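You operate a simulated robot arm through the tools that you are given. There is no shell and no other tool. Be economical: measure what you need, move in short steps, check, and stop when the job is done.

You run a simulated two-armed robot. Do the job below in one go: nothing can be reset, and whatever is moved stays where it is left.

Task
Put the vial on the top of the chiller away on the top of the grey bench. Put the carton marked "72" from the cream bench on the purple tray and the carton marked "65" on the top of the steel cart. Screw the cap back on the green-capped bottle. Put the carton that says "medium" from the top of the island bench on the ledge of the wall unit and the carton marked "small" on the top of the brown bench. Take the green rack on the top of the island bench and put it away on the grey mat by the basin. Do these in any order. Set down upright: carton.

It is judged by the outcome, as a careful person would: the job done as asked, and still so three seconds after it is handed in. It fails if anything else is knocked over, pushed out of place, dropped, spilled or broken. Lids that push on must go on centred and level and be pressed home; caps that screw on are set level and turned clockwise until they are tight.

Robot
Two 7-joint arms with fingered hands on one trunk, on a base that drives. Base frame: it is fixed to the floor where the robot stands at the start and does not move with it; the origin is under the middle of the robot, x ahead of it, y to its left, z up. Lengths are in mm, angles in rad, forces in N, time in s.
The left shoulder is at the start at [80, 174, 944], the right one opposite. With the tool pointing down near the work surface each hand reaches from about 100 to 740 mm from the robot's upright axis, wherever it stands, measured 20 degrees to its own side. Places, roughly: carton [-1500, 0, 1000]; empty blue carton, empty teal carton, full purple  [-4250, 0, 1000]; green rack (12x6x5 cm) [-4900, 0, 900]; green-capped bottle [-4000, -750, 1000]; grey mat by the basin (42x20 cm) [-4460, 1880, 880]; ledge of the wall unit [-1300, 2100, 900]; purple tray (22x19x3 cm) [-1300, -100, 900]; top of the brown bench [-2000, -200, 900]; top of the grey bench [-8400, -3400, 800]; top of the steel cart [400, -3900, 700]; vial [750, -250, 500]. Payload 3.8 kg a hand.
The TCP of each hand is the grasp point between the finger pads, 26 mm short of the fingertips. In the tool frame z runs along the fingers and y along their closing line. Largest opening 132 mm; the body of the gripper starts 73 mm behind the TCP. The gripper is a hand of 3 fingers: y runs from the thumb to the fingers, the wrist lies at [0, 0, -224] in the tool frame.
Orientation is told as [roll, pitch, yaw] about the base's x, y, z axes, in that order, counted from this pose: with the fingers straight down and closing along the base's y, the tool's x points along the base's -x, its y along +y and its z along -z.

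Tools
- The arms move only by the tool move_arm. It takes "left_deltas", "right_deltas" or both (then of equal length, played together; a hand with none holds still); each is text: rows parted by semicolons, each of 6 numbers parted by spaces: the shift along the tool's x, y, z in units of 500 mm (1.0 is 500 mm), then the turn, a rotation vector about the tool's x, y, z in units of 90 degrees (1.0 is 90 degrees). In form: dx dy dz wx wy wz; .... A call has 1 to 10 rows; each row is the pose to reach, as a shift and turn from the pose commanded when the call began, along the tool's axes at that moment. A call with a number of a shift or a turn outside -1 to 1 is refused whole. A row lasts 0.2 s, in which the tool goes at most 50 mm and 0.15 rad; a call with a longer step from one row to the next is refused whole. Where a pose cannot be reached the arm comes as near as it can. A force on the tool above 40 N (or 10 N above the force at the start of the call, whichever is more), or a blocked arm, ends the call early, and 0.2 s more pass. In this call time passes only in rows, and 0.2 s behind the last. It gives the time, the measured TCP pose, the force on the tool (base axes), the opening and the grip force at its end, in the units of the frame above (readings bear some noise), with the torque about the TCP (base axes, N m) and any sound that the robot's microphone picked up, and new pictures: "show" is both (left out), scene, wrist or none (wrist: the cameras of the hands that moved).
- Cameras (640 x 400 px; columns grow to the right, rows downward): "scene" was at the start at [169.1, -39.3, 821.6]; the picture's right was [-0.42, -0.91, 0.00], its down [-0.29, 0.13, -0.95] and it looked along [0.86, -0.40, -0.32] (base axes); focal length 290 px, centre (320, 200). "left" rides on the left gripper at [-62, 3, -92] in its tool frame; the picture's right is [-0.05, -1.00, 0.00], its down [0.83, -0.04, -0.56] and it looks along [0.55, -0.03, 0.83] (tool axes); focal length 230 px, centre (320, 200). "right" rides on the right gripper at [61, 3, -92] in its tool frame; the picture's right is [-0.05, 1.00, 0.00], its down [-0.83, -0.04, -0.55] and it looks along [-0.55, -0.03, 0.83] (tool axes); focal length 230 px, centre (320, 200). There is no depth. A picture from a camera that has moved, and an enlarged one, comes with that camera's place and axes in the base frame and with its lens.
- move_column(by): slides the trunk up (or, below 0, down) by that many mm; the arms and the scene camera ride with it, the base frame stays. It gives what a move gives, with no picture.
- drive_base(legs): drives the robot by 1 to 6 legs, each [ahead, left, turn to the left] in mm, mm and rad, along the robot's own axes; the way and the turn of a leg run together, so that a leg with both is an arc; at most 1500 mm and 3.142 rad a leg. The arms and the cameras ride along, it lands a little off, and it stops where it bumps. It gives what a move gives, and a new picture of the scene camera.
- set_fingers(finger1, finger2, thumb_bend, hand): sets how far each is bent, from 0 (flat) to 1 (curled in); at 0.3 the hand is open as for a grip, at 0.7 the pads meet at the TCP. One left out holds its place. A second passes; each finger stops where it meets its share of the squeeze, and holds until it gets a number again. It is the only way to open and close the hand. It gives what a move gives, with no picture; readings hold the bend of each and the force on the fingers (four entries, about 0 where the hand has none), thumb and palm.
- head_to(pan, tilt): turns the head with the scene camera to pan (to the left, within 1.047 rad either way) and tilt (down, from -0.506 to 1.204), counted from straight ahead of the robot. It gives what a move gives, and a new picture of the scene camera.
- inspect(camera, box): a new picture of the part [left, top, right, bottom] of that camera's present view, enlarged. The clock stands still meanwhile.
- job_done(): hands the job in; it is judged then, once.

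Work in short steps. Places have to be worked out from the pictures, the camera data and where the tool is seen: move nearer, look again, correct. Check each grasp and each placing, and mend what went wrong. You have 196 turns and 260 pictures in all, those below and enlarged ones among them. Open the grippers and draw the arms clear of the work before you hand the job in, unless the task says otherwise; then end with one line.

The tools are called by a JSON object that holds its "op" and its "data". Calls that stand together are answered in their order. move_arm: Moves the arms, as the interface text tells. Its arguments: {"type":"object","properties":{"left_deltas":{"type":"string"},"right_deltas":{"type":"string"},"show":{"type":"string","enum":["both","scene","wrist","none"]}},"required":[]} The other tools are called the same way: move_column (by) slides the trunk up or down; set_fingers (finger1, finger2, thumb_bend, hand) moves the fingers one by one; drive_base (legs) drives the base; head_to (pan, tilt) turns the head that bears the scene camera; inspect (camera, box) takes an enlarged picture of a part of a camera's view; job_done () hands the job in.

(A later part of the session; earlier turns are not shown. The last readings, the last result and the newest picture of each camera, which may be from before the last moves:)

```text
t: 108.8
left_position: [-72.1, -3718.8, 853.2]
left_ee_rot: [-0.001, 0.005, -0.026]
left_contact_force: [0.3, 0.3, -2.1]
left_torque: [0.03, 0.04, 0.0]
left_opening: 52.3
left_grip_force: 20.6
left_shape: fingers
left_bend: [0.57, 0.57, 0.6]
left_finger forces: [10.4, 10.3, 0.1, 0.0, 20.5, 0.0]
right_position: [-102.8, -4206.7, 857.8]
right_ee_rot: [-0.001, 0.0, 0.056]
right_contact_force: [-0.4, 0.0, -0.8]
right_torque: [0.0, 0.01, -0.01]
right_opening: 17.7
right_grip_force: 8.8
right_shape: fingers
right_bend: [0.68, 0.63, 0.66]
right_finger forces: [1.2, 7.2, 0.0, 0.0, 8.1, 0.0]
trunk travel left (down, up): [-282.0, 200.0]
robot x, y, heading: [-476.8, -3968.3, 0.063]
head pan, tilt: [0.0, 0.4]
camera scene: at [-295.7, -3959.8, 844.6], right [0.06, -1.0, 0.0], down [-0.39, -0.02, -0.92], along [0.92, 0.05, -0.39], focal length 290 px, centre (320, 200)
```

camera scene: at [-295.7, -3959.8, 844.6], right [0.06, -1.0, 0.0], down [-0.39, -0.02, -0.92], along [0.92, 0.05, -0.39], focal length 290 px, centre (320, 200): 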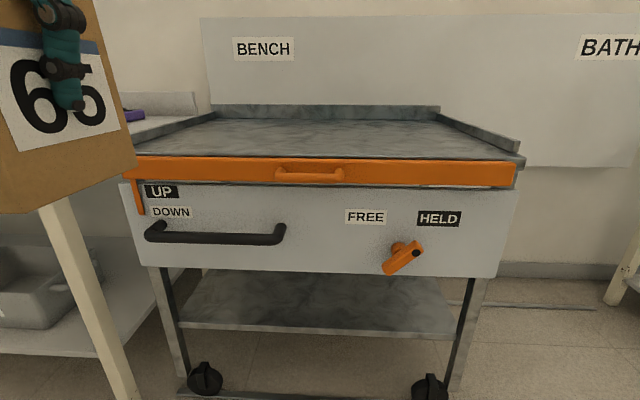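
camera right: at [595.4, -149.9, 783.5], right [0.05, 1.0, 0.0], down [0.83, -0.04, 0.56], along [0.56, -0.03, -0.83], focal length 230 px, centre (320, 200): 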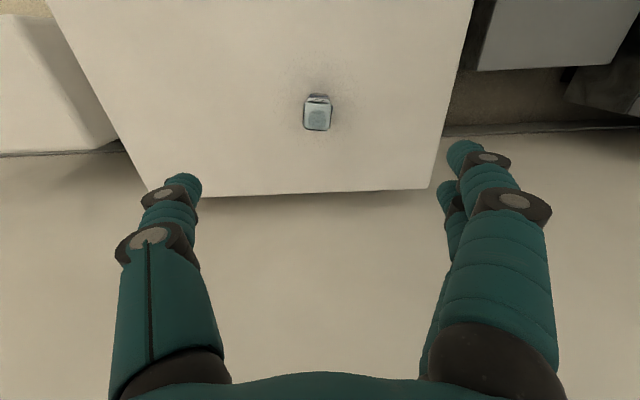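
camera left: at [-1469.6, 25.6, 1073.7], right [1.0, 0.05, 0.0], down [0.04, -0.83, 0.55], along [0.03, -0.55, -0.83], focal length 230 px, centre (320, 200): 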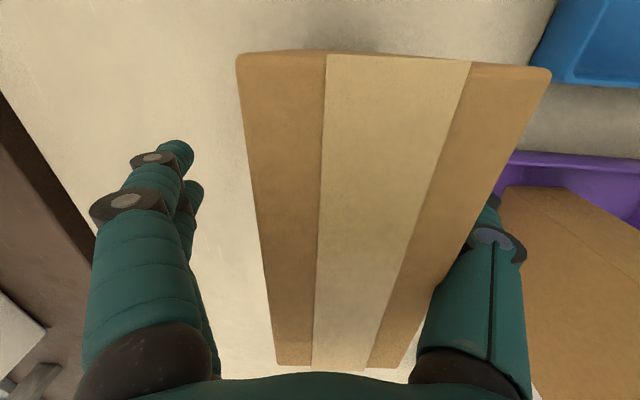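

The cart top is near z = 690–700, spanning y -3590…-4240 from x ≈ 255 back. I raise the trunk slightly and drive in so the carton comes over its front.

{"op": "move_column", "data": {"by": 80}}

{"op": "drive_base", "data": {"legs": [[350, 0, -0.06]]}}

{"op": "head_to", "data": {"pan": 0.2, "tilt": 0.7}}

```text
t: 110.0
left_position: [-72.0, -3719.0, 933.2]
left_ee_rot: [-0.001, 0.006, -0.026]
left_contact_force: [0.1, 0.5, -1.5]
left_torque: [0.01, 0.02, -0.01]
left_opening: 52.1
left_grip_force: 20.7
left_shape: fingers
left_bend: [0.57, 0.57, 0.6]
left_finger forces: [10.2, 10.3, 0.0, 0.1, 20.5, 0.1]
right_position: [-103.8, -4207.0, 937.8]
right_ee_rot: [0.0, 0.001, 0.058]
right_contact_force: [-0.3, -0.4, -1.2]
right_torque: [-0.01, 0.02, -0.02]
right_opening: 17.5
right_grip_force: 8.9
right_shape: fingers
right_bend: [0.68, 0.63, 0.66]
right_finger forces: [1.3, 7.3, 0.0, 0.0, 8.2, 0.0]
trunk travel left (down, up): [-362.0, 120.0]
robot x, y, heading: [-477.1, -3973.5, 0.054]
head pan, tilt: [0.0, 0.4]
```

```text
t: 112.2
left_position: [289.8, -3731.4, 933.0]
left_ee_rot: [-0.001, 0.005, -0.081]
left_contact_force: [0.5, 0.7, -1.8]
left_torque: [0.0, 0.04, 0.02]
left_opening: 52.2
left_grip_force: 21.1
left_shape: fingers
left_bend: [0.57, 0.57, 0.6]
left_finger forces: [10.3, 10.3, 0.0, 0.1, 20.4, 0.0]
right_position: [231.4, -4215.5, 939.6]
right_ee_rot: [-0.001, 0.001, 0.0]
right_contact_force: [-0.8, 0.8, -0.3]
right_torque: [-0.01, 0.01, -0.01]
right_opening: 17.9
right_grip_force: 8.6
right_shape: fingers
right_bend: [0.68, 0.63, 0.66]
right_finger forces: [1.3, 7.3, 0.0, 0.0, 8.1, 0.0]
trunk travel left (down, up): [-362.0, 120.0]
robot x, y, heading: [-123.6, -3962.2, -0.001]
head pan, tilt: [0.0, 0.4]
camera scene: at [61.2, -3960.0, 923.9], right [0.0, -1.0, 0.0], down [-0.39, 0.0, -0.92], along [0.92, 0.0, -0.39], focal length 290 px, centre (320, 200)
```

scene: 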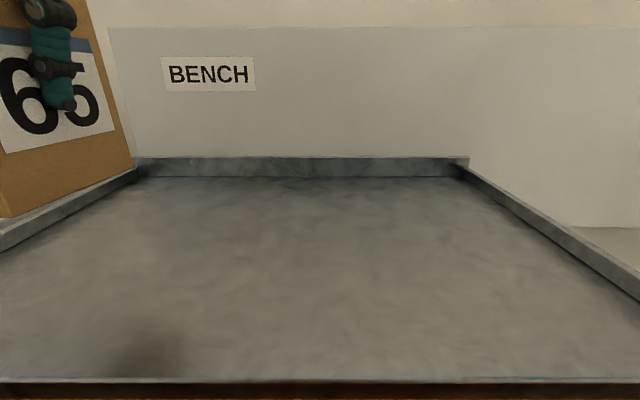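

```text
t: 113.0
left_position: [289.9, -3731.1, 934.0]
left_ee_rot: [-0.002, 0.005, -0.08]
left_contact_force: [0.7, -0.2, -2.1]
left_torque: [0.02, 0.01, 0.02]
left_opening: 52.1
left_grip_force: 20.4
left_shape: fingers
left_bend: [0.57, 0.57, 0.6]
left_finger forces: [10.2, 10.3, 0.1, 0.0, 20.6, 0.0]
right_position: [231.5, -4217.3, 938.1]
right_ee_rot: [-0.003, 0.0, 0.001]
right_contact_force: [-0.2, 0.5, -0.7]
right_torque: [0.02, -0.02, -0.02]
right_opening: 17.5
right_grip_force: 8.8
right_shape: fingers
right_bend: [0.68, 0.63, 0.66]
right_finger forces: [1.3, 7.4, 0.0, 0.0, 8.2, 0.0]
trunk travel left (down, up): [-362.0, 120.0]
robot x, y, heading: [-126.5, -3961.0, 0.003]
head pan, tilt: [0.201, 0.7]
camera scene: at [51.4, -3943.1, 897.2], right [0.2, -0.98, 0.0], down [-0.63, -0.13, -0.77], along [0.75, 0.15, -0.64], focal length 290 px, centre (320, 200)
```

scene: 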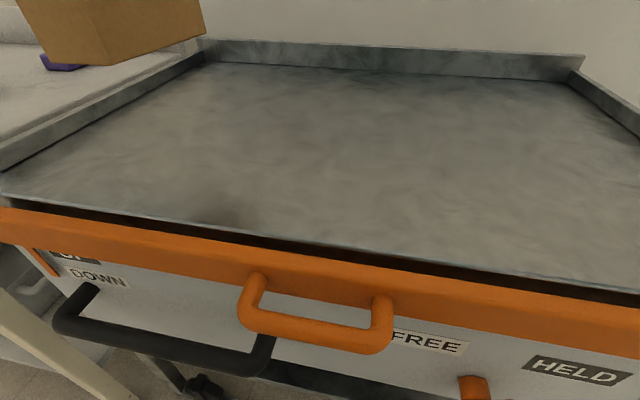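

The top is flush at the front and its surface is near z = 698. I carry the carton over to about [430, -3830] and lower it to just above the surface.

{"op": "move_arm", "data": {"left_deltas": "-0.08 -0.05 0 0 0 0; -0.16 -0.1 0 0 0 0; -0.24 -0.15 0 0 0 0; -0.295 -0.175 0 0 0 0; -0.295 -0.175 0.08 0 0 0; -0.295 -0.175 0.15 0 0 0; -0.295 -0.175 0.21 0 0 0", "show": "scene"}}

```text
t: 114.7
left_position: [428.3, -3830.4, 828.1]
left_ee_rot: [-0.002, 0.004, -0.081]
left_contact_force: [0.0, -0.5, -2.0]
left_torque: [0.01, 0.01, -0.01]
left_opening: 52.3
left_grip_force: 21.2
left_shape: fingers
left_bend: [0.57, 0.57, 0.6]
left_finger forces: [10.2, 10.3, 0.1, 0.1, 20.5, 0.1]
right_position: [231.2, -4216.9, 939.0]
right_ee_rot: [-0.003, -0.001, 0.002]
right_contact_force: [-0.6, -0.6, -1.0]
right_torque: [-0.02, 0.02, 0.01]
right_opening: 17.7
right_grip_force: 8.6
right_shape: fingers
right_bend: [0.68, 0.63, 0.66]
right_finger forces: [1.2, 7.2, 0.0, 0.1, 8.2, 0.0]
trunk travel left (down, up): [-362.0, 120.0]
robot x, y, heading: [-128.2, -3958.6, 0.003]
head pan, tilt: [0.201, 0.7]
camera scene: at [51.6, -3942.9, 897.1], right [0.2, -0.98, 0.0], down [-0.63, -0.13, -0.76], along [0.75, 0.15, -0.64], focal length 290 px, centre (320, 200)
```

scene: 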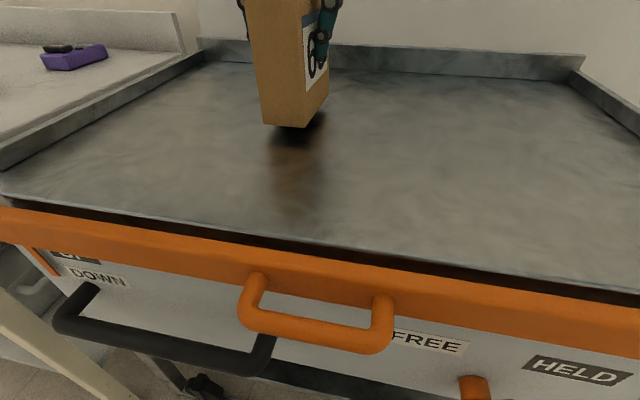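

The carton hovers just above the surface. I lower it gently until it touches.

{"op": "move_arm", "data": {"left_deltas": "0 0 0.014 0 0 0; 0 0 0.028 0 0 0; 0 0 0.036 0 0 0; 0 0 0.044 0 0 0; 0 0 0.05 0 0 0; 0 0 0.056 0 0 0; 0 0 0.062 0 0 0", "show": "scene"}}

```text
t: 115.8
left_position: [429.5, -3835.0, 814.8]
left_ee_rot: [-0.01, -0.012, -0.085]
left_contact_force: [-6.1, 0.8, 20.1]
left_torque: [0.54, 0.25, 0.13]
left_opening: 51.9
left_grip_force: 26.0
left_shape: fingers
left_bend: [0.59, 0.59, 0.61]
left_finger forces: [12.8, 12.3, 0.0, 0.0, 26.9, 0.0]
right_position: [230.2, -4216.4, 939.3]
right_ee_rot: [-0.001, -0.003, 0.0]
right_contact_force: [0.5, -0.2, -0.7]
right_torque: [0.02, 0.02, -0.01]
right_opening: 17.6
right_grip_force: 8.3
right_shape: fingers
right_bend: [0.68, 0.63, 0.66]
right_finger forces: [1.3, 7.3, 0.1, 0.0, 8.2, 0.0]
trunk travel left (down, up): [-362.0, 120.0]
robot x, y, heading: [-124.4, -3958.8, 0.0]
head pan, tilt: [0.201, 0.7]
stopped in row 5 (left hand): the force on the tool passed its limit at 43 N (the readings are from after the stop); the commanded pose is now the measured one
camera scene: at [50.1, -3943.1, 897.3], right [0.2, -0.98, 0.0], down [-0.63, -0.13, -0.77], along [0.75, 0.15, -0.64], focal length 290 px, centre (320, 200)
```

scene: 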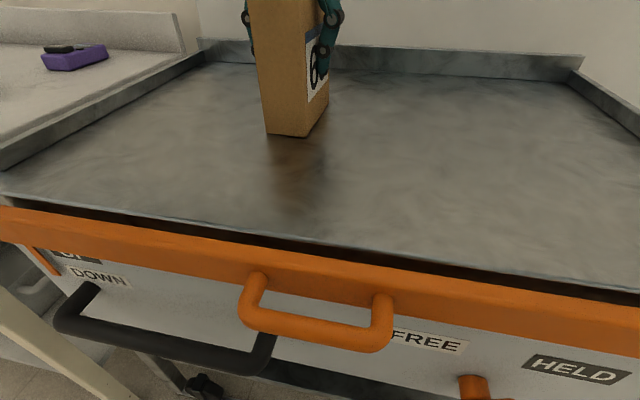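

It touches down at TCP z ≈ 814. I ease off 2 mm, open the hand and rise.

{"op": "move_arm", "data": {"left_deltas": "0 0 -0.005 0 0 0", "show": "none"}}

{"op": "set_fingers", "data": {"hand": "left", "finger1": 0.3, "finger2": 0.3, "thumb_bend": 0.3}}

{"op": "move_arm", "data": {"left_deltas": "0 0 -0.08 0 0 0; 0 0 -0.16 0 0 0; 0 0 -0.24 0 0 0; 0 0 -0.3 0 0 0", "show": "scene"}}

```text
t: 116.2
left_position: [429.1, -3834.2, 813.2]
left_ee_rot: [-0.009, -0.011, -0.083]
left_contact_force: [-1.6, -2.1, 16.8]
left_torque: [0.31, 0.11, 0.09]
left_opening: 52.5
left_grip_force: 25.6
left_shape: fingers
left_bend: [0.59, 0.59, 0.61]
left_finger forces: [12.1, 11.6, 0.0, 0.0, 26.8, 0.0]
right_position: [229.6, -4218.4, 939.0]
right_ee_rot: [-0.001, -0.004, 0.002]
right_contact_force: [-0.5, -0.2, -0.1]
right_torque: [0.02, 0.0, -0.06]
right_opening: 17.9
right_grip_force: 8.4
right_shape: fingers
right_bend: [0.68, 0.63, 0.66]
right_finger forces: [1.3, 7.3, 0.0, 0.0, 8.2, 0.0]
trunk travel left (down, up): [-362.0, 120.0]
robot x, y, heading: [-122.8, -3960.5, -0.003]
head pan, tilt: [0.201, 0.7]
```

```text
t: 117.2
left_position: [429.4, -3832.8, 812.7]
left_ee_rot: [-0.009, -0.006, -0.082]
left_contact_force: [-0.7, -0.2, 0.0]
left_torque: [0.01, -0.01, 0.04]
left_opening: 134.1
left_grip_force: 0.3
left_shape: fingers
left_bend: [0.3, 0.3, 0.3]
left_finger forces: [0.0, 0.1, 0.0, 0.0, 0.3, 0.0]
right_position: [230.4, -4217.4, 938.3]
right_ee_rot: [-0.003, 0.0, 0.004]
right_contact_force: [0.7, -0.4, -1.1]
right_torque: [0.01, -0.02, -0.01]
right_opening: 17.6
right_grip_force: 8.3
right_shape: fingers
right_bend: [0.68, 0.63, 0.66]
right_finger forces: [1.3, 7.4, 0.0, 0.0, 8.1, 0.0]
trunk travel left (down, up): [-362.0, 120.0]
robot x, y, heading: [-127.0, -3958.3, -0.004]
head pan, tilt: [0.201, 0.7]
```

```text
t: 118.2
left_position: [430.1, -3830.7, 964.0]
left_ee_rot: [-0.007, -0.007, -0.081]
left_contact_force: [0.5, -0.4, -0.6]
left_torque: [0.01, 0.01, -0.02]
left_opening: 134.0
left_grip_force: 0.0
left_shape: fingers
left_bend: [0.3, 0.3, 0.3]
left_finger forces: [0.0, 0.0, 0.1, 0.0, 0.0, 0.0]
right_position: [229.0, -4217.3, 939.2]
right_ee_rot: [-0.001, -0.001, 0.002]
right_contact_force: [-0.7, 0.0, -0.7]
right_torque: [-0.02, -0.01, 0.02]
right_opening: 17.6
right_grip_force: 8.5
right_shape: fingers
right_bend: [0.68, 0.63, 0.66]
right_finger forces: [1.3, 7.2, 0.0, 0.1, 8.3, 0.0]
trunk travel left (down, up): [-362.0, 120.0]
robot x, y, heading: [-124.7, -3960.2, -0.004]
head pan, tilt: [0.201, 0.7]
camera scene: at [51.1, -3943.3, 897.2], right [0.2, -0.98, 0.0], down [-0.63, -0.13, -0.77], along [0.75, 0.15, -0.64], focal length 290 px, centre (320, 200)
```

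scene: 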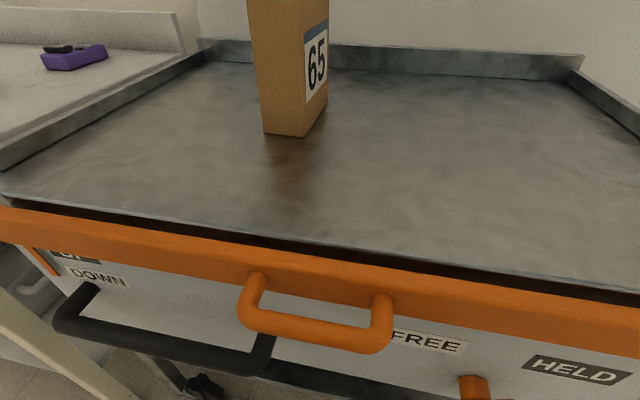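

Carton 65 stands upright on the cart. I tuck the left arm, back off, and turn towards the far side of the room for the vial.

{"op": "move_arm", "data": {"left_deltas": "0.07 0.04 0 0 0 0; 0.14 0.08 0 0 0 0; 0.21 0.12 0 0 0 0; 0.28 0.16 0 0 0 0", "show": "none"}}

{"op": "drive_base", "data": {"legs": [[-450, 0, 0], [0, 0, 3.1]]}}

{"op": "head_to", "data": {"pan": 0.0, "tilt": 0.15}}

```text
t: 119.2
left_position: [295.4, -3739.3, 959.3]
left_ee_rot: [-0.009, -0.01, -0.083]
left_contact_force: [0.4, -0.2, -0.5]
left_torque: [-0.01, 0.01, 0.0]
left_opening: 134.1
left_grip_force: 0.0
left_shape: fingers
left_bend: [0.3, 0.3, 0.3]
left_finger forces: [0.1, 0.0, 0.0, 0.0, 0.0, 0.1]
right_position: [230.0, -4217.1, 939.5]
right_ee_rot: [-0.002, -0.001, 0.001]
right_contact_force: [0.8, -0.7, -1.0]
right_torque: [0.02, 0.01, 0.01]
right_opening: 17.3
right_grip_force: 8.5
right_shape: fingers
right_bend: [0.68, 0.63, 0.66]
right_finger forces: [1.3, 7.2, 0.0, 0.0, 8.1, 0.1]
trunk travel left (down, up): [-362.0, 120.0]
robot x, y, heading: [-126.9, -3961.5, 0.002]
head pan, tilt: [0.201, 0.7]
```

```text
t: 129.1
left_position: [-1003.8, -4154.8, 959.1]
left_ee_rot: [-0.01, -0.007, 2.995]
left_contact_force: [-0.3, 0.1, -0.3]
left_torque: [-0.04, 0.01, -0.02]
left_opening: 134.0
left_grip_force: 0.1
left_shape: fingers
left_bend: [0.3, 0.3, 0.3]
left_finger forces: [0.0, 0.0, 0.0, 0.0, 0.0, 0.0]
right_position: [-907.3, -3682.1, 938.5]
right_ee_rot: [-0.003, -0.001, 3.079]
right_contact_force: [0.0, -0.4, -0.7]
right_torque: [-0.01, 0.01, -0.03]
right_opening: 16.0
right_grip_force: 8.3
right_shape: fingers
right_bend: [0.69, 0.63, 0.67]
right_finger forces: [0.8, 7.5, 0.0, 0.1, 7.8, 0.1]
trunk travel left (down, up): [-362.0, 120.0]
robot x, y, heading: [-570.7, -3960.3, 3.082]
head pan, tilt: [0.201, 0.7]
camera scene: at [-743.3, -3965.6, 897.2], right [-0.14, 0.99, 0.0], down [0.64, 0.09, -0.76], along [-0.76, -0.1, -0.64], focal length 290 px, centre (320, 200)
```

scene: 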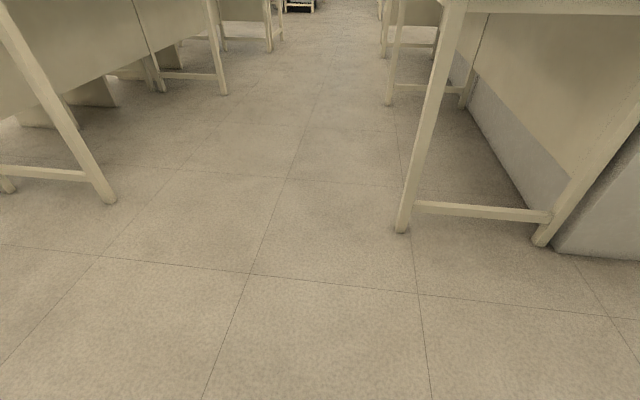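

```text
t: 130.0
left_position: [-1001.8, -4154.6, 959.0]
left_ee_rot: [-0.009, -0.009, 2.993]
left_contact_force: [0.4, -0.9, -0.5]
left_torque: [0.0, 0.0, 0.01]
left_opening: 134.0
left_grip_force: 0.1
left_shape: fingers
left_bend: [0.3, 0.3, 0.3]
left_finger forces: [0.0, 0.1, 0.0, 0.0, 0.0, 0.0]
right_position: [-905.7, -3681.4, 938.3]
right_ee_rot: [-0.003, 0.002, 3.079]
right_contact_force: [-1.0, -0.4, -0.4]
right_torque: [0.01, -0.04, 0.04]
right_opening: 16.0
right_grip_force: 8.1
right_shape: fingers
right_bend: [0.69, 0.63, 0.67]
right_finger forces: [0.7, 7.4, 0.0, 0.0, 7.9, 0.0]
trunk travel left (down, up): [-362.0, 120.0]
robot x, y, heading: [-564.0, -3959.5, 3.08]
head pan, tilt: [0.0, 0.15]
camera scene: at [-751.7, -3948.1, 947.2], right [0.06, 1.0, 0.0], down [0.15, -0.01, -0.99], along [-0.99, 0.06, -0.15], focal length 290 px, centre (320, 200)
```

scene: 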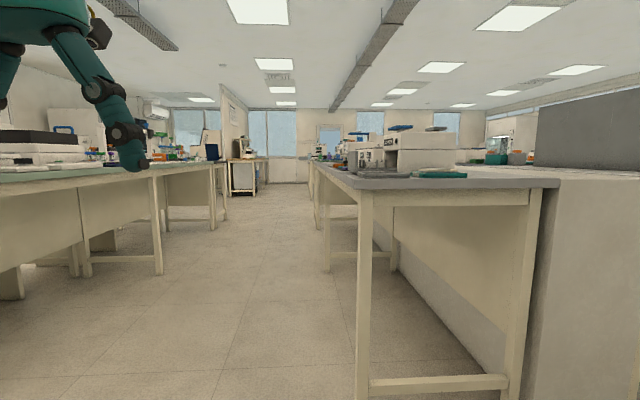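

The aisle runs along -x between y ≈ -5100 and -3720. I firm up the slackest finger on the vial, then drive down the middle of the aisle.

{"op": "set_fingers", "data": {"hand": "right", "finger1": 0.76}}

{"op": "drive_base", "data": {"legs": [[0, 400, 0.06], [1500, 0, 0], [1500, 0, 0], [1500, 0, 0]]}}

{"op": "inspect", "data": {"camera": "right", "box": [160, 100, 480, 300]}}

```text
t: 131.0
left_position: [-1003.3, -4154.3, 961.1]
left_ee_rot: [-0.009, -0.006, 2.995]
left_contact_force: [0.5, 0.5, 0.4]
left_torque: [0.01, -0.01, -0.02]
left_opening: 133.9
left_grip_force: 0.1
left_shape: fingers
left_bend: [0.3, 0.3, 0.3]
left_finger forces: [0.1, 0.0, 0.1, 0.1, 0.1, 0.0]
right_position: [-907.7, -3681.5, 939.2]
right_ee_rot: [-0.003, -0.003, 3.08]
right_contact_force: [0.6, -1.0, -0.5]
right_torque: [0.01, 0.0, -0.01]
right_opening: 10.5
right_grip_force: 9.9
right_shape: fingers
right_bend: [0.75, 0.63, 0.66]
right_finger forces: [3.9, 7.0, 0.0, 0.0, 8.6, 0.1]
trunk travel left (down, up): [-362.0, 120.0]
robot x, y, heading: [-568.8, -3961.2, 3.078]
head pan, tilt: [0.0, 0.15]
```

```text
t: 156.1
left_position: [-5489.8, -4585.4, 960.2]
left_ee_rot: [-0.009, -0.007, 3.063]
left_contact_force: [0.3, -0.5, -0.6]
left_torque: [0.0, 0.01, 0.0]
left_opening: 134.1
left_grip_force: 0.0
left_shape: fingers
left_bend: [0.3, 0.3, 0.3]
left_finger forces: [0.0, 0.0, 0.0, 0.0, 0.1, 0.1]
right_position: [-5426.6, -4107.5, 938.6]
right_ee_rot: [-0.002, 0.0, -3.135]
right_contact_force: [0.4, -0.8, -0.7]
right_torque: [-0.01, 0.0, -0.02]
right_opening: 10.2
right_grip_force: 9.2
right_shape: fingers
right_bend: [0.75, 0.63, 0.66]
right_finger forces: [3.8, 7.0, 0.0, 0.0, 8.5, 0.1]
trunk travel left (down, up): [-362.0, 120.0]
robot x, y, heading: [-5068.2, -4360.1, -3.136]
head pan, tilt: [0.0, 0.15]
camera scene: at [-5253.1, -4362.7, 947.2], right [0.0, 1.0, 0.0], down [0.15, 0.0, -0.99], along [-0.99, 0.0, -0.15], focal length 290 px, centre (320, 200)
```

scene: 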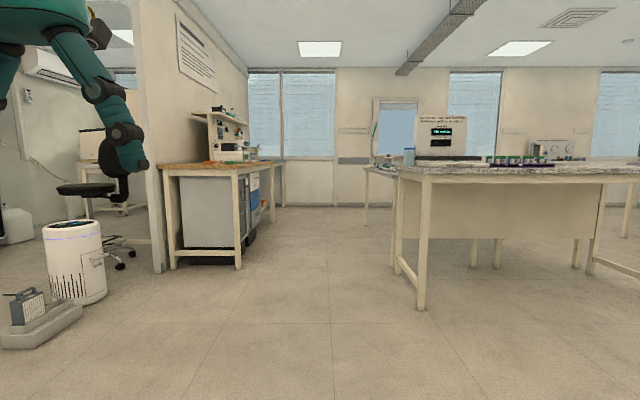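

```text
2.00 times, centred on (320, 200) of right
camera zoom: at [-5365.1, -4109.8, 1031.2], right [-0.05, -1.0, 0.0], down [-0.83, 0.04, 0.56], along [-0.56, 0.03, -0.83], focal length 460 px, centre (320, 200)
```

zoom: 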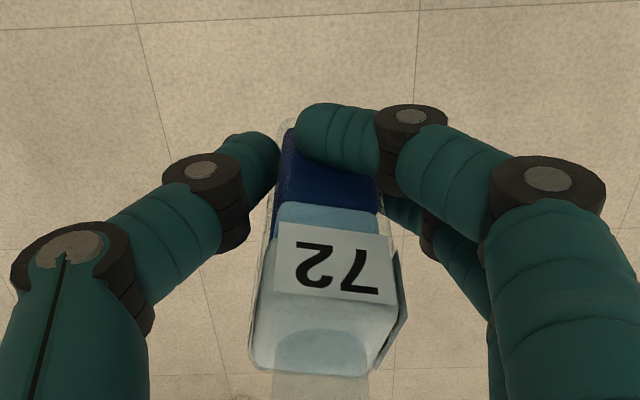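

The vial is still held well. Grey-topped benches stand on the right, further on; I drive on and look right.

{"op": "drive_base", "data": {"legs": [[1500, 0, 0], [700, 0, 0]]}}

{"op": "head_to", "data": {"pan": -0.8, "tilt": 0.2}}

```text
t: 166.9
left_position: [-7670.9, -4629.9, 959.3]
left_ee_rot: [-0.009, -0.008, 3.084]
left_contact_force: [-0.1, 0.7, -0.5]
left_torque: [0.0, -0.03, 0.04]
left_opening: 133.9
left_grip_force: 0.0
left_shape: fingers
left_bend: [0.3, 0.3, 0.3]
left_finger forces: [0.1, 0.0, 0.0, 0.1, 0.1, 0.0]
right_position: [-7618.1, -4149.6, 938.5]
right_ee_rot: [-0.001, 0.0, -3.114]
right_contact_force: [-0.2, 0.6, -0.9]
right_torque: [0.03, -0.05, 0.02]
right_opening: 10.3
right_grip_force: 9.2
right_shape: fingers
right_bend: [0.75, 0.63, 0.66]
right_finger forces: [3.5, 7.0, 0.0, 0.0, 8.5, 0.1]
trunk travel left (down, up): [-362.0, 120.0]
robot x, y, heading: [-7258.0, -4395.0, -3.117]
head pan, tilt: [0.0, 0.15]
camera scene: at [-7440.0, -4401.9, 947.2], right [-0.03, 1.0, 0.0], down [0.15, 0.0, -0.99], along [-0.99, -0.03, -0.15], focal length 290 px, centre (320, 200)
```

scene: 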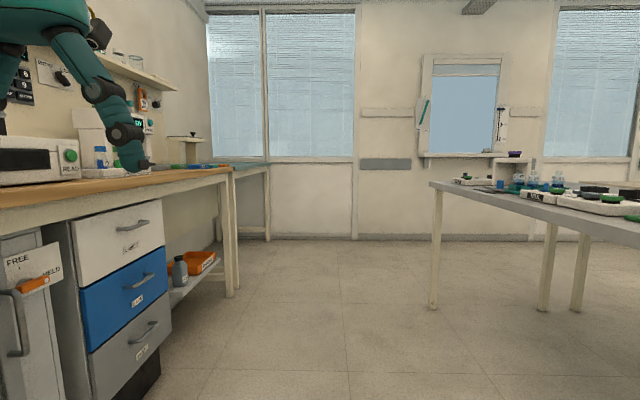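

```text
t: 168.0
left_position: [-7672.6, -4629.3, 960.1]
left_ee_rot: [-0.01, -0.009, 3.084]
left_contact_force: [0.9, -0.6, -0.2]
left_torque: [-0.02, 0.0, 0.0]
left_opening: 133.9
left_grip_force: 0.0
left_shape: fingers
left_bend: [0.3, 0.3, 0.3]
left_finger forces: [0.0, 0.0, 0.0, 0.1, 0.0, 0.0]
right_position: [-7618.4, -4150.0, 938.6]
right_ee_rot: [-0.003, 0.001, -3.114]
right_contact_force: [-0.1, -0.4, 0.3]
right_torque: [0.01, 0.01, 0.02]
right_opening: 9.9
right_grip_force: 9.5
right_shape: fingers
right_bend: [0.75, 0.63, 0.66]
right_finger forces: [3.5, 7.0, 0.0, 0.0, 8.6, 0.0]
trunk travel left (down, up): [-362.0, 120.0]
robot x, y, heading: [-7254.8, -4393.9, -3.112]
head pan, tilt: [-0.799, 0.201]
camera scene: at [-7413.8, -4334.4, 942.6], right [0.7, 0.72, 0.0], down [0.14, -0.14, -0.98], along [-0.7, 0.68, -0.2], focal length 290 px, centre (320, 200)
```

scene: 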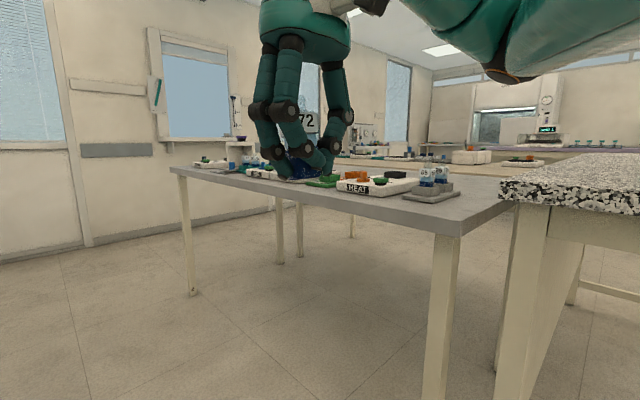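

The grey bench has its front edge at y ≈ -3850, running x -7570 to -9075. I drive alongside its middle, turn to face it, and look at its top for a clear spot.

{"op": "drive_base", "data": {"legs": [[1000, 0, 0], [0, 0, -1.6]]}}

{"op": "head_to", "data": {"pan": 0.0, "tilt": 0.4}}

```text
t: 177.1
left_position: [-8493.3, -4019.4, 961.0]
left_ee_rot: [-0.007, -0.006, 1.516]
left_contact_force: [-0.6, 0.7, -0.7]
left_torque: [0.04, 0.01, -0.01]
left_opening: 134.2
left_grip_force: 0.1
left_shape: fingers
left_bend: [0.3, 0.3, 0.3]
left_finger forces: [0.0, 0.0, 0.0, 0.0, 0.0, 0.0]
right_position: [-8014.5, -4072.5, 937.9]
right_ee_rot: [-0.001, -0.001, 1.6]
right_contact_force: [-0.6, 0.2, -0.6]
right_torque: [0.01, -0.02, 0.04]
right_opening: 9.4
right_grip_force: 8.8
right_shape: fingers
right_bend: [0.75, 0.63, 0.67]
right_finger forces: [2.5, 6.8, 0.1, 0.0, 8.0, 0.0]
trunk travel left (down, up): [-362.0, 120.0]
robot x, y, heading: [-8258.4, -4433.3, 1.601]
head pan, tilt: [-0.799, 0.201]
camera scene: at [-8197.6, -4275.3, 942.6], right [0.72, -0.7, 0.0], down [-0.14, -0.14, -0.98], along [0.68, 0.7, -0.2], focal length 290 px, centre (320, 200)
```

scene: 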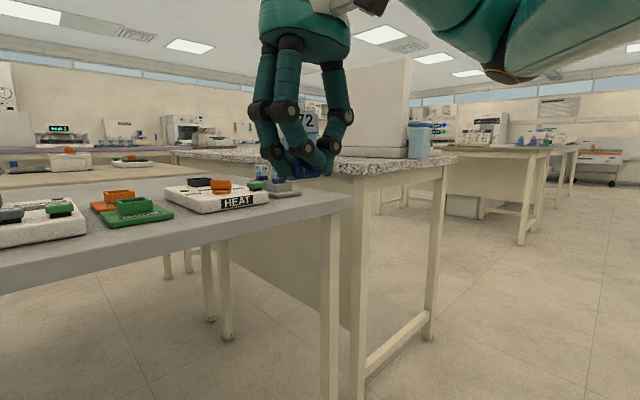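

```text
t: 178.3
left_position: [-8493.2, -4018.9, 959.9]
left_ee_rot: [-0.009, -0.008, 1.515]
left_contact_force: [0.6, -0.8, 0.2]
left_torque: [-0.02, 0.06, 0.03]
left_opening: 134.1
left_grip_force: 0.1
left_shape: fingers
left_bend: [0.3, 0.3, 0.3]
left_finger forces: [0.0, 0.0, 0.0, 0.1, 0.1, 0.1]
right_position: [-8014.8, -4071.7, 938.0]
right_ee_rot: [-0.002, -0.001, 1.602]
right_contact_force: [-0.8, 0.7, 0.0]
right_torque: [0.0, 0.03, 0.02]
right_opening: 9.5
right_grip_force: 8.3
right_shape: fingers
right_bend: [0.75, 0.63, 0.67]
right_finger forces: [2.4, 6.8, 0.0, 0.0, 8.0, 0.1]
trunk travel left (down, up): [-362.0, 120.0]
robot x, y, heading: [-8257.5, -4432.2, 1.594]
head pan, tilt: [0.0, 0.4]
camera scene: at [-8265.0, -4249.4, 924.0], right [1.0, 0.03, 0.0], down [0.01, -0.39, -0.92], along [-0.02, 0.92, -0.39], focal length 290 px, centre (320, 200)
```

scene: 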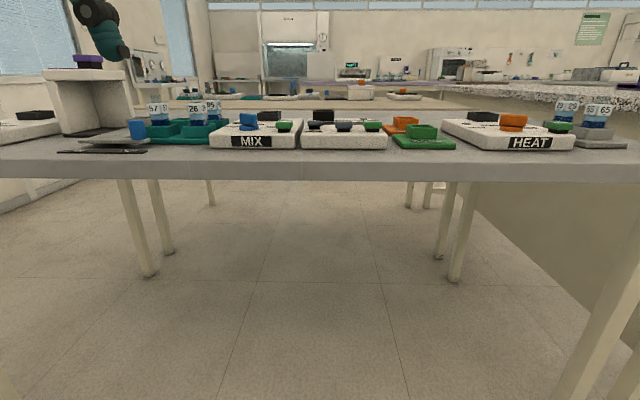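

The bench front half is busy with stirrers and racks. I raise the trunk and draw near to look down on it.

{"op": "move_column", "data": {"by": 120}}

{"op": "drive_base", "data": {"legs": [[200, 0, -0.024]]}}

{"op": "head_to", "data": {"pan": 0.0, "tilt": 0.7}}

```text
t: 179.8
left_position: [-8494.7, -4018.2, 1078.4]
left_ee_rot: [-0.008, -0.005, 1.514]
left_contact_force: [-0.2, 0.0, 0.5]
left_torque: [-0.01, -0.01, -0.02]
left_opening: 134.2
left_grip_force: 0.0
left_shape: fingers
left_bend: [0.3, 0.3, 0.3]
left_finger forces: [0.0, 0.0, 0.0, 0.0, 0.0, 0.0]
right_position: [-8013.2, -4070.9, 1057.2]
right_ee_rot: [-0.001, 0.002, 1.599]
right_contact_force: [-0.1, 0.4, 0.4]
right_torque: [-0.01, 0.02, 0.01]
right_opening: 9.4
right_grip_force: 8.8
right_shape: fingers
right_bend: [0.75, 0.63, 0.67]
right_finger forces: [2.3, 6.8, 0.1, 0.1, 7.8, 0.0]
trunk travel left (down, up): [-482.0, 0.0]
robot x, y, heading: [-8262.2, -4434.0, 1.595]
head pan, tilt: [0.0, 0.4]
```

```text
t: 181.4
left_position: [-8485.3, -3812.4, 1079.7]
left_ee_rot: [-0.008, -0.009, 1.486]
left_contact_force: [0.2, 0.0, -0.1]
left_torque: [0.0, -0.02, -0.04]
left_opening: 134.2
left_grip_force: 0.0
left_shape: fingers
left_bend: [0.3, 0.3, 0.3]
left_finger forces: [0.0, 0.0, 0.0, 0.0, 0.0, 0.0]
right_position: [-8007.7, -3878.0, 1058.9]
right_ee_rot: [-0.002, -0.002, 1.573]
right_contact_force: [-0.8, 0.4, -0.5]
right_torque: [0.02, 0.01, -0.02]
right_opening: 9.3
right_grip_force: 8.5
right_shape: fingers
right_bend: [0.75, 0.63, 0.67]
right_finger forces: [2.5, 6.8, 0.0, 0.0, 7.9, 0.0]
trunk travel left (down, up): [-482.0, 0.0]
robot x, y, heading: [-8261.1, -4233.7, 1.572]
head pan, tilt: [0.0, 0.4]
camera scene: at [-8262.8, -4032.9, 1079.6], right [1.0, 0.0, 0.0], down [0.0, -0.39, -0.92], along [0.0, 0.92, -0.39], focal length 290 px, centre (320, 200)
```

scene: 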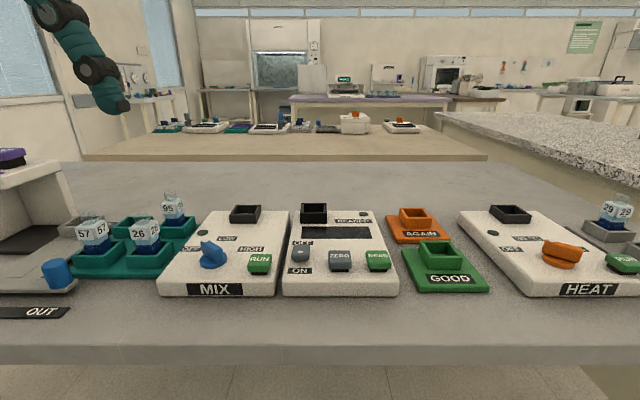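

```text
t: 182.2
left_position: [-8486.6, -3812.4, 1079.0]
left_ee_rot: [-0.009, -0.01, 1.487]
left_contact_force: [-0.1, 0.7, -0.1]
left_torque: [0.02, -0.04, 0.0]
left_opening: 134.0
left_grip_force: 0.1
left_shape: fingers
left_bend: [0.3, 0.3, 0.3]
left_finger forces: [0.0, 0.0, 0.0, 0.0, 0.0, 0.0]
right_position: [-8006.5, -3878.6, 1058.1]
right_ee_rot: [-0.001, -0.002, 1.572]
right_contact_force: [0.0, -0.2, -0.2]
right_torque: [0.0, 0.01, 0.04]
right_opening: 9.6
right_grip_force: 9.2
right_shape: fingers
right_bend: [0.75, 0.63, 0.67]
right_finger forces: [2.4, 6.7, 0.1, 0.0, 7.8, 0.0]
trunk travel left (down, up): [-482.0, 0.0]
robot x, y, heading: [-8267.0, -4234.1, 1.572]
head pan, tilt: [0.0, 0.7]
camera scene: at [-8262.9, -4040.8, 1052.7], right [1.0, 0.0, 0.0], down [0.0, -0.64, -0.77], along [0.0, 0.77, -0.64], focal length 290 px, centre (320, 200)
```

scene: 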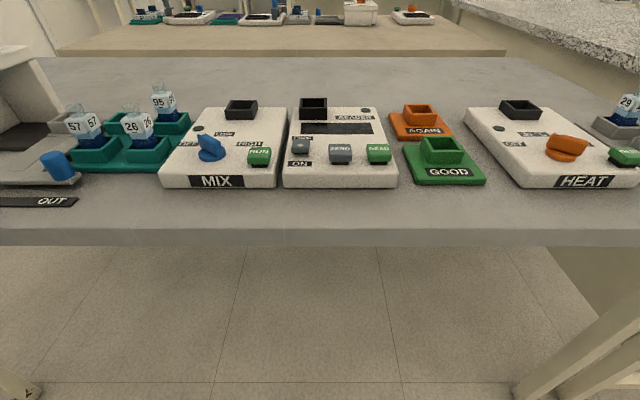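

The bench top is at z ≈ 789 with its front edge at y ≈ -3785. A clear strip about 85 mm deep lies ahead of the instruments, whose fronts are at y ≈ -3700. I bring the vial over [-8144, -3745] and partly down.

{"op": "move_arm", "data": {"right_deltas": "-0.067 0.069 0 0 0 0; -0.134 0.138 0 0 0 0; -0.2 0.207 0 0 0 0; -0.267 0.275 0 0 0 0; -0.267 0.275 0.09 0 0 0; -0.267 0.275 0.18 0 0 0; -0.267 0.275 0.27 0 0 0; -0.267 0.275 0.34 0 0 0", "show": "both"}}

```text
t: 184.0
left_position: [-8485.2, -3812.1, 1079.4]
left_ee_rot: [-0.009, -0.007, 1.488]
left_contact_force: [-0.6, 0.6, -0.1]
left_torque: [-0.03, -0.01, -0.02]
left_opening: 134.3
left_grip_force: 0.0
left_shape: fingers
left_bend: [0.3, 0.3, 0.3]
left_finger forces: [0.1, 0.0, 0.0, 0.1, 0.0, 0.0]
right_position: [-8144.5, -3744.6, 887.3]
right_ee_rot: [-0.003, -0.002, 1.574]
right_contact_force: [-0.6, -0.4, -1.2]
right_torque: [-0.01, -0.02, 0.01]
right_opening: 8.9
right_grip_force: 8.3
right_shape: fingers
right_bend: [0.75, 0.63, 0.67]
right_finger forces: [1.9, 6.9, 0.0, 0.0, 7.9, 0.0]
trunk travel left (down, up): [-482.0, 0.0]
robot x, y, heading: [-8263.8, -4234.4, 1.57]
head pan, tilt: [0.0, 0.7]
camera scene: at [-8262.8, -4040.5, 1052.6], right [1.0, 0.0, 0.0], down [0.0, -0.64, -0.76], along [0.0, 0.76, -0.64], focal length 290 px, centre (320, 200)
camera right: at [-8148.1, -3806.6, 980.2], right [-1.0, 0.05, 0.0], down [0.04, 0.83, 0.56], along [0.03, 0.56, -0.83], focal length 230 px, centre (320, 200)
```

scene: 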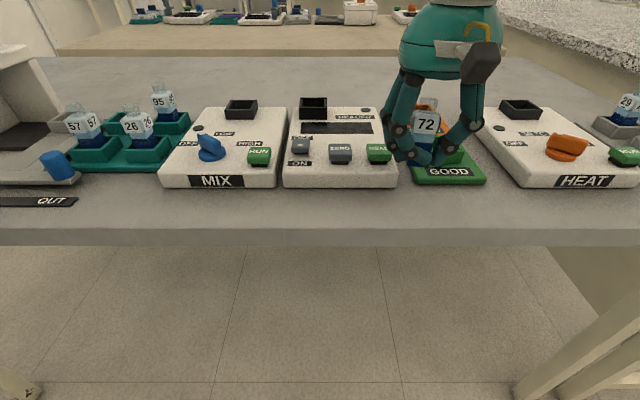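
right: 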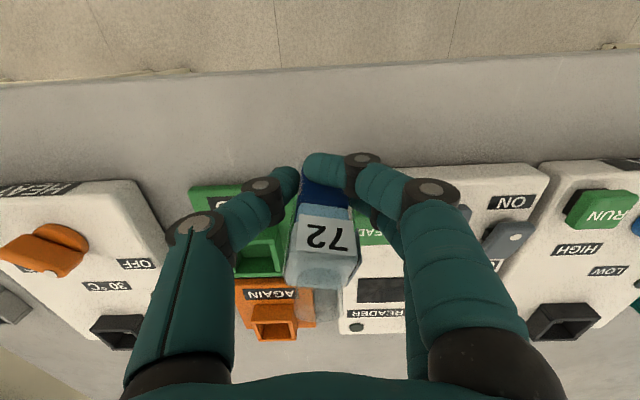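

The Good tray's front is at y ≈ -3695, leaving a deeper clear strip there. I shift right to x ≈ -8087 and lower to just above the surface.

{"op": "move_arm", "data": {"right_deltas": "0 -0.06 0 0 0 0; 0 -0.118 0 0 0 0; 0 -0.118 0.05 0 0 0; 0 -0.118 0.09 0 0 0", "show": "both"}}

```text
t: 185.0
left_position: [-8485.0, -3812.6, 1079.9]
left_ee_rot: [-0.009, -0.009, 1.487]
left_contact_force: [-0.3, -0.1, 0.2]
left_torque: [0.04, 0.0, 0.0]
left_opening: 133.9
left_grip_force: 0.0
left_shape: fingers
left_bend: [0.3, 0.3, 0.3]
left_finger forces: [0.0, 0.0, 0.1, 0.0, 0.0, 0.1]
right_position: [-8086.7, -3745.0, 842.1]
right_ee_rot: [0.0, -0.002, 1.574]
right_contact_force: [-0.2, 0.8, -0.8]
right_torque: [0.0, 0.0, 0.03]
right_opening: 8.8
right_grip_force: 7.9
right_shape: fingers
right_bend: [0.75, 0.63, 0.67]
right_finger forces: [1.8, 6.9, 0.0, 0.1, 7.7, 0.1]
trunk travel left (down, up): [-482.0, 0.0]
robot x, y, heading: [-8267.5, -4232.9, 1.57]
head pan, tilt: [0.0, 0.7]
camera scene: at [-8262.7, -4040.7, 1052.6], right [1.0, 0.0, 0.0], down [0.0, -0.64, -0.76], along [0.0, 0.76, -0.64], focal length 290 px, centre (320, 200)
camera right: at [-8090.0, -3806.4, 935.9], right [-1.0, 0.05, 0.0], down [0.04, 0.83, 0.56], along [0.03, 0.56, -0.83], focal length 230 px, centre (320, 200)
```

scene: 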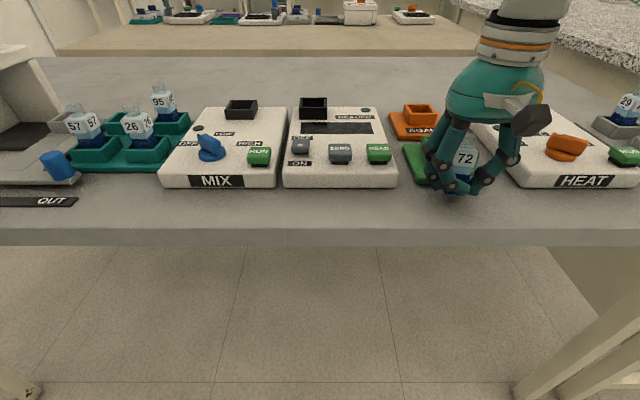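
right: 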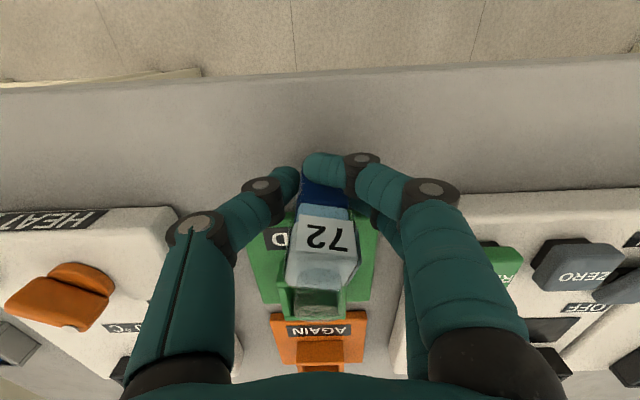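

Well placed in front of the green tray. I lower slowly until it touches.

{"op": "move_arm", "data": {"right_deltas": "0 0 0.008 0 0 0; 0 0 0.014 0 0 0; 0 0 0.02 0 0 0; 0 0 0.026 0 0 0", "show": "none"}}

{"op": "inspect", "data": {"camera": "scene", "box": [380, 100, 540, 200]}}

```text
t: 186.0
left_position: [-8485.4, -3812.0, 1081.7]
left_ee_rot: [-0.01, -0.01, 1.487]
left_contact_force: [0.0, -0.4, -0.8]
left_torque: [0.0, 0.02, 0.01]
left_opening: 134.0
left_grip_force: 0.0
left_shape: fingers
left_bend: [0.3, 0.3, 0.3]
left_finger forces: [0.0, 0.0, 0.0, 0.1, 0.0, 0.0]
right_position: [-8086.8, -3745.1, 832.9]
right_ee_rot: [0.0, -0.004, 1.574]
right_contact_force: [-0.2, -2.1, 9.9]
right_torque: [0.1, 0.0, 0.01]
right_opening: 8.3
right_grip_force: 12.4
right_shape: fingers
right_bend: [0.75, 0.64, 0.67]
right_finger forces: [5.5, 9.0, 0.0, 0.0, 9.7, 0.0]
trunk travel left (down, up): [-482.0, 0.0]
robot x, y, heading: [-8265.6, -4237.3, 1.573]
head pan, tilt: [0.0, 0.7]
```

```text
4.00 times, centred on (460, 150) of scene
camera zoom: at [-8263.1, -4041.7, 1053.2], right [1.0, 0.0, 0.0], down [0.0, -0.64, -0.77], along [0.0, 0.77, -0.64], focal length 1161 px, centre (-240, 400)
```

zoom: 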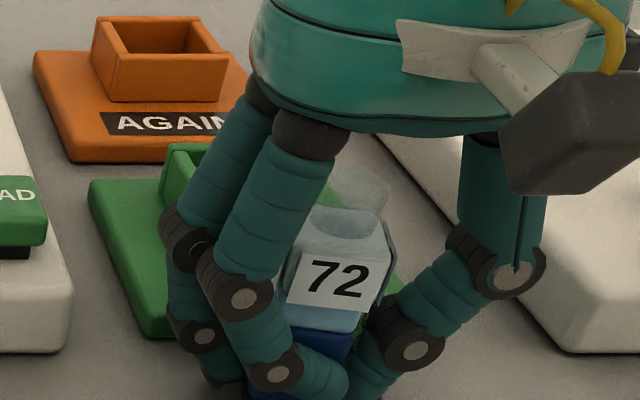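

Contact at about 10 N. I release gently in two stages and rise.

{"op": "set_fingers", "data": {"hand": "right", "finger1": 0.6, "finger2": 0.52, "thumb_bend": 0.55}}

{"op": "set_fingers", "data": {"hand": "right", "finger1": 0.3, "finger2": 0.3, "thumb_bend": 0.3}}

{"op": "move_arm", "data": {"right_deltas": "0 0 -0.06 0 0 0; 0 0 -0.14 0 0 0; 0 0 -0.22 0 0 0; 0 0 -0.3 0 0 0; 0 0 -0.38 0 0 0", "show": "both"}}

```text
t: 187.0
left_position: [-8485.4, -3812.3, 1081.1]
left_ee_rot: [-0.01, -0.011, 1.487]
left_contact_force: [0.2, 0.8, 0.8]
left_torque: [-0.03, 0.0, -0.04]
left_opening: 134.0
left_grip_force: 0.2
left_shape: fingers
left_bend: [0.3, 0.3, 0.3]
left_finger forces: [0.0, 0.0, 0.0, 0.0, 0.0, 0.0]
right_position: [-8086.5, -3743.4, 830.5]
right_ee_rot: [0.0, -0.008, 1.572]
right_contact_force: [-1.6, 5.3, 21.9]
right_torque: [0.25, -0.06, 0.0]
right_opening: 37.3
right_grip_force: 11.1
right_shape: fingers
right_bend: [0.6, 0.57, 0.57]
right_finger forces: [0.1, 10.0, 0.0, 0.0, 12.3, 0.0]
trunk travel left (down, up): [-482.0, 0.0]
robot x, y, heading: [-8264.7, -4232.1, 1.567]
head pan, tilt: [0.0, 0.7]
```

```text
t: 188.0
left_position: [-8485.3, -3811.8, 1080.5]
left_ee_rot: [-0.008, -0.008, 1.486]
left_contact_force: [0.0, 0.0, -0.1]
left_torque: [0.0, -0.01, 0.01]
left_opening: 134.0
left_grip_force: 0.1
left_shape: fingers
left_bend: [0.3, 0.3, 0.3]
left_finger forces: [0.0, 0.0, 0.1, 0.0, 0.1, 0.0]
right_position: [-8085.8, -3744.7, 829.0]
right_ee_rot: [-0.002, 0.0, 1.572]
right_contact_force: [-0.1, 0.5, 0.5]
right_torque: [-0.03, -0.05, 0.02]
right_opening: 134.4
right_grip_force: 0.1
right_shape: fingers
right_bend: [0.3, 0.3, 0.3]
right_finger forces: [0.1, 0.1, 0.0, 0.0, 0.0, 0.1]
trunk travel left (down, up): [-482.0, 0.0]
robot x, y, heading: [-8263.8, -4232.7, 1.57]
head pan, tilt: [0.0, 0.7]
```

```text
t: 189.2
left_position: [-8485.7, -3812.9, 1080.8]
left_ee_rot: [-0.009, -0.008, 1.486]
left_contact_force: [0.1, 0.1, 0.5]
left_torque: [0.01, -0.04, -0.02]
left_opening: 133.9
left_grip_force: 0.1
left_shape: fingers
left_bend: [0.3, 0.3, 0.3]
left_finger forces: [0.1, 0.0, 0.0, 0.0, 0.0, 0.0]
right_position: [-8083.1, -3746.8, 1021.6]
right_ee_rot: [-0.005, -0.001, 1.572]
right_contact_force: [0.1, -0.3, -0.6]
right_torque: [0.0, -0.03, -0.01]
right_opening: 134.6
right_grip_force: 0.1
right_shape: fingers
right_bend: [0.3, 0.3, 0.3]
right_finger forces: [0.1, 0.0, 0.0, 0.1, 0.1, 0.0]
trunk travel left (down, up): [-482.0, 0.0]
robot x, y, heading: [-8265.4, -4234.7, 1.574]
head pan, tilt: [0.0, 0.7]
camera scene: at [-8263.2, -4040.9, 1052.7], right [1.0, 0.0, 0.0], down [0.0, -0.64, -0.77], along [0.0, 0.77, -0.64], focal length 290 px, centre (320, 200)
camera right: at [-8087.4, -3808.1, 1114.4], right [-1.0, 0.05, 0.0], down [0.04, 0.83, 0.56], along [0.03, 0.56, -0.83], focal length 230 px, centre (320, 200)
```

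scene: 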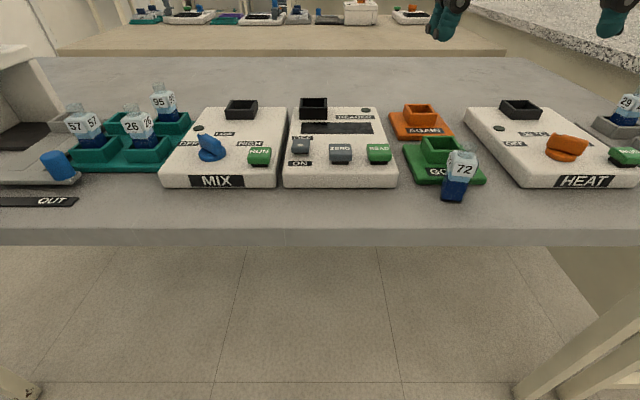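
right: 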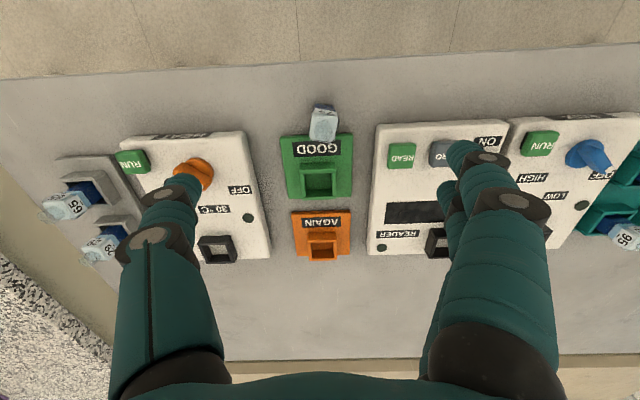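

The vial stands upright on the grey bench. Now I go to the island bench: back off and strafe right along the aisle to the cross-corridor near x = -5960.

{"op": "drive_base", "data": {"legs": [[-200, 0, 0], [0, -1500, 0], [0, -800, 0]]}}

{"op": "head_to", "data": {"pan": -0.3, "tilt": 0.2}}

```text
t: 210.6
left_position: [-6204.6, -3978.6, 1080.2]
left_ee_rot: [-0.009, -0.009, 1.509]
left_contact_force: [-0.3, 1.0, -0.5]
left_torque: [0.0, -0.01, 0.02]
left_opening: 134.2
left_grip_force: 0.1
left_shape: fingers
left_bend: [0.3, 0.3, 0.3]
left_finger forces: [0.0, 0.0, 0.0, 0.1, 0.0, 0.1]
right_position: [-5803.9, -3902.6, 1020.7]
right_ee_rot: [-0.001, -0.002, 1.594]
right_contact_force: [0.3, 0.5, -0.2]
right_torque: [-0.03, 0.05, 0.02]
right_opening: 134.7
right_grip_force: 0.0
right_shape: fingers
right_bend: [0.3, 0.3, 0.3]
right_finger forces: [0.0, 0.0, 0.0, 0.0, 0.0, 0.0]
trunk travel left (down, up): [-482.0, 0.0]
robot x, y, heading: [-5972.2, -4395.1, 1.596]
head pan, tilt: [0.0, 0.7]
camera scene: at [-5976.8, -4201.4, 1052.6], right [1.0, 0.02, 0.0], down [0.01, -0.64, -0.76], along [-0.02, 0.76, -0.64], focal length 290 px, centre (320, 200)
```

scene: 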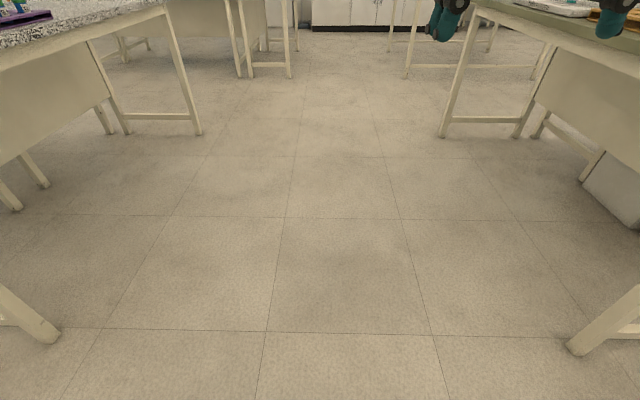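

```text
t: 211.5
left_position: [-6203.8, -3978.4, 1078.5]
left_ee_rot: [-0.009, -0.007, 1.508]
left_contact_force: [0.7, 0.1, 0.0]
left_torque: [0.02, 0.0, 0.02]
left_opening: 133.8
left_grip_force: 0.2
left_shape: fingers
left_bend: [0.3, 0.3, 0.3]
left_finger forces: [0.1, 0.0, 0.0, 0.0, 0.0, 0.1]
right_position: [-5803.2, -3902.9, 1020.4]
right_ee_rot: [-0.001, -0.003, 1.596]
right_contact_force: [-0.2, -0.4, 0.7]
right_torque: [-0.01, -0.01, -0.02]
right_opening: 134.7
right_grip_force: 0.0
right_shape: fingers
right_bend: [0.3, 0.3, 0.3]
right_finger forces: [0.0, 0.0, 0.0, 0.0, 0.1, 0.0]
trunk travel left (down, up): [-482.0, 0.0]
robot x, y, heading: [-5971.0, -4393.5, 1.588]
head pan, tilt: [-0.3, 0.201]
camera scene: at [-5949.5, -4196.7, 1098.0], right [0.96, -0.27, 0.0], down [-0.06, -0.19, -0.98], along [0.27, 0.94, -0.2], focal length 290 px, centre (320, 200)
```

scene: 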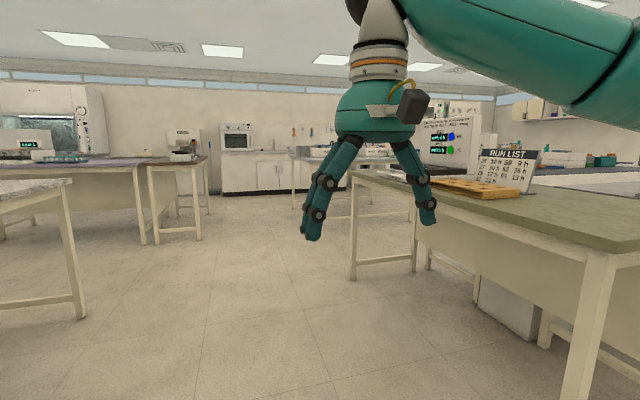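

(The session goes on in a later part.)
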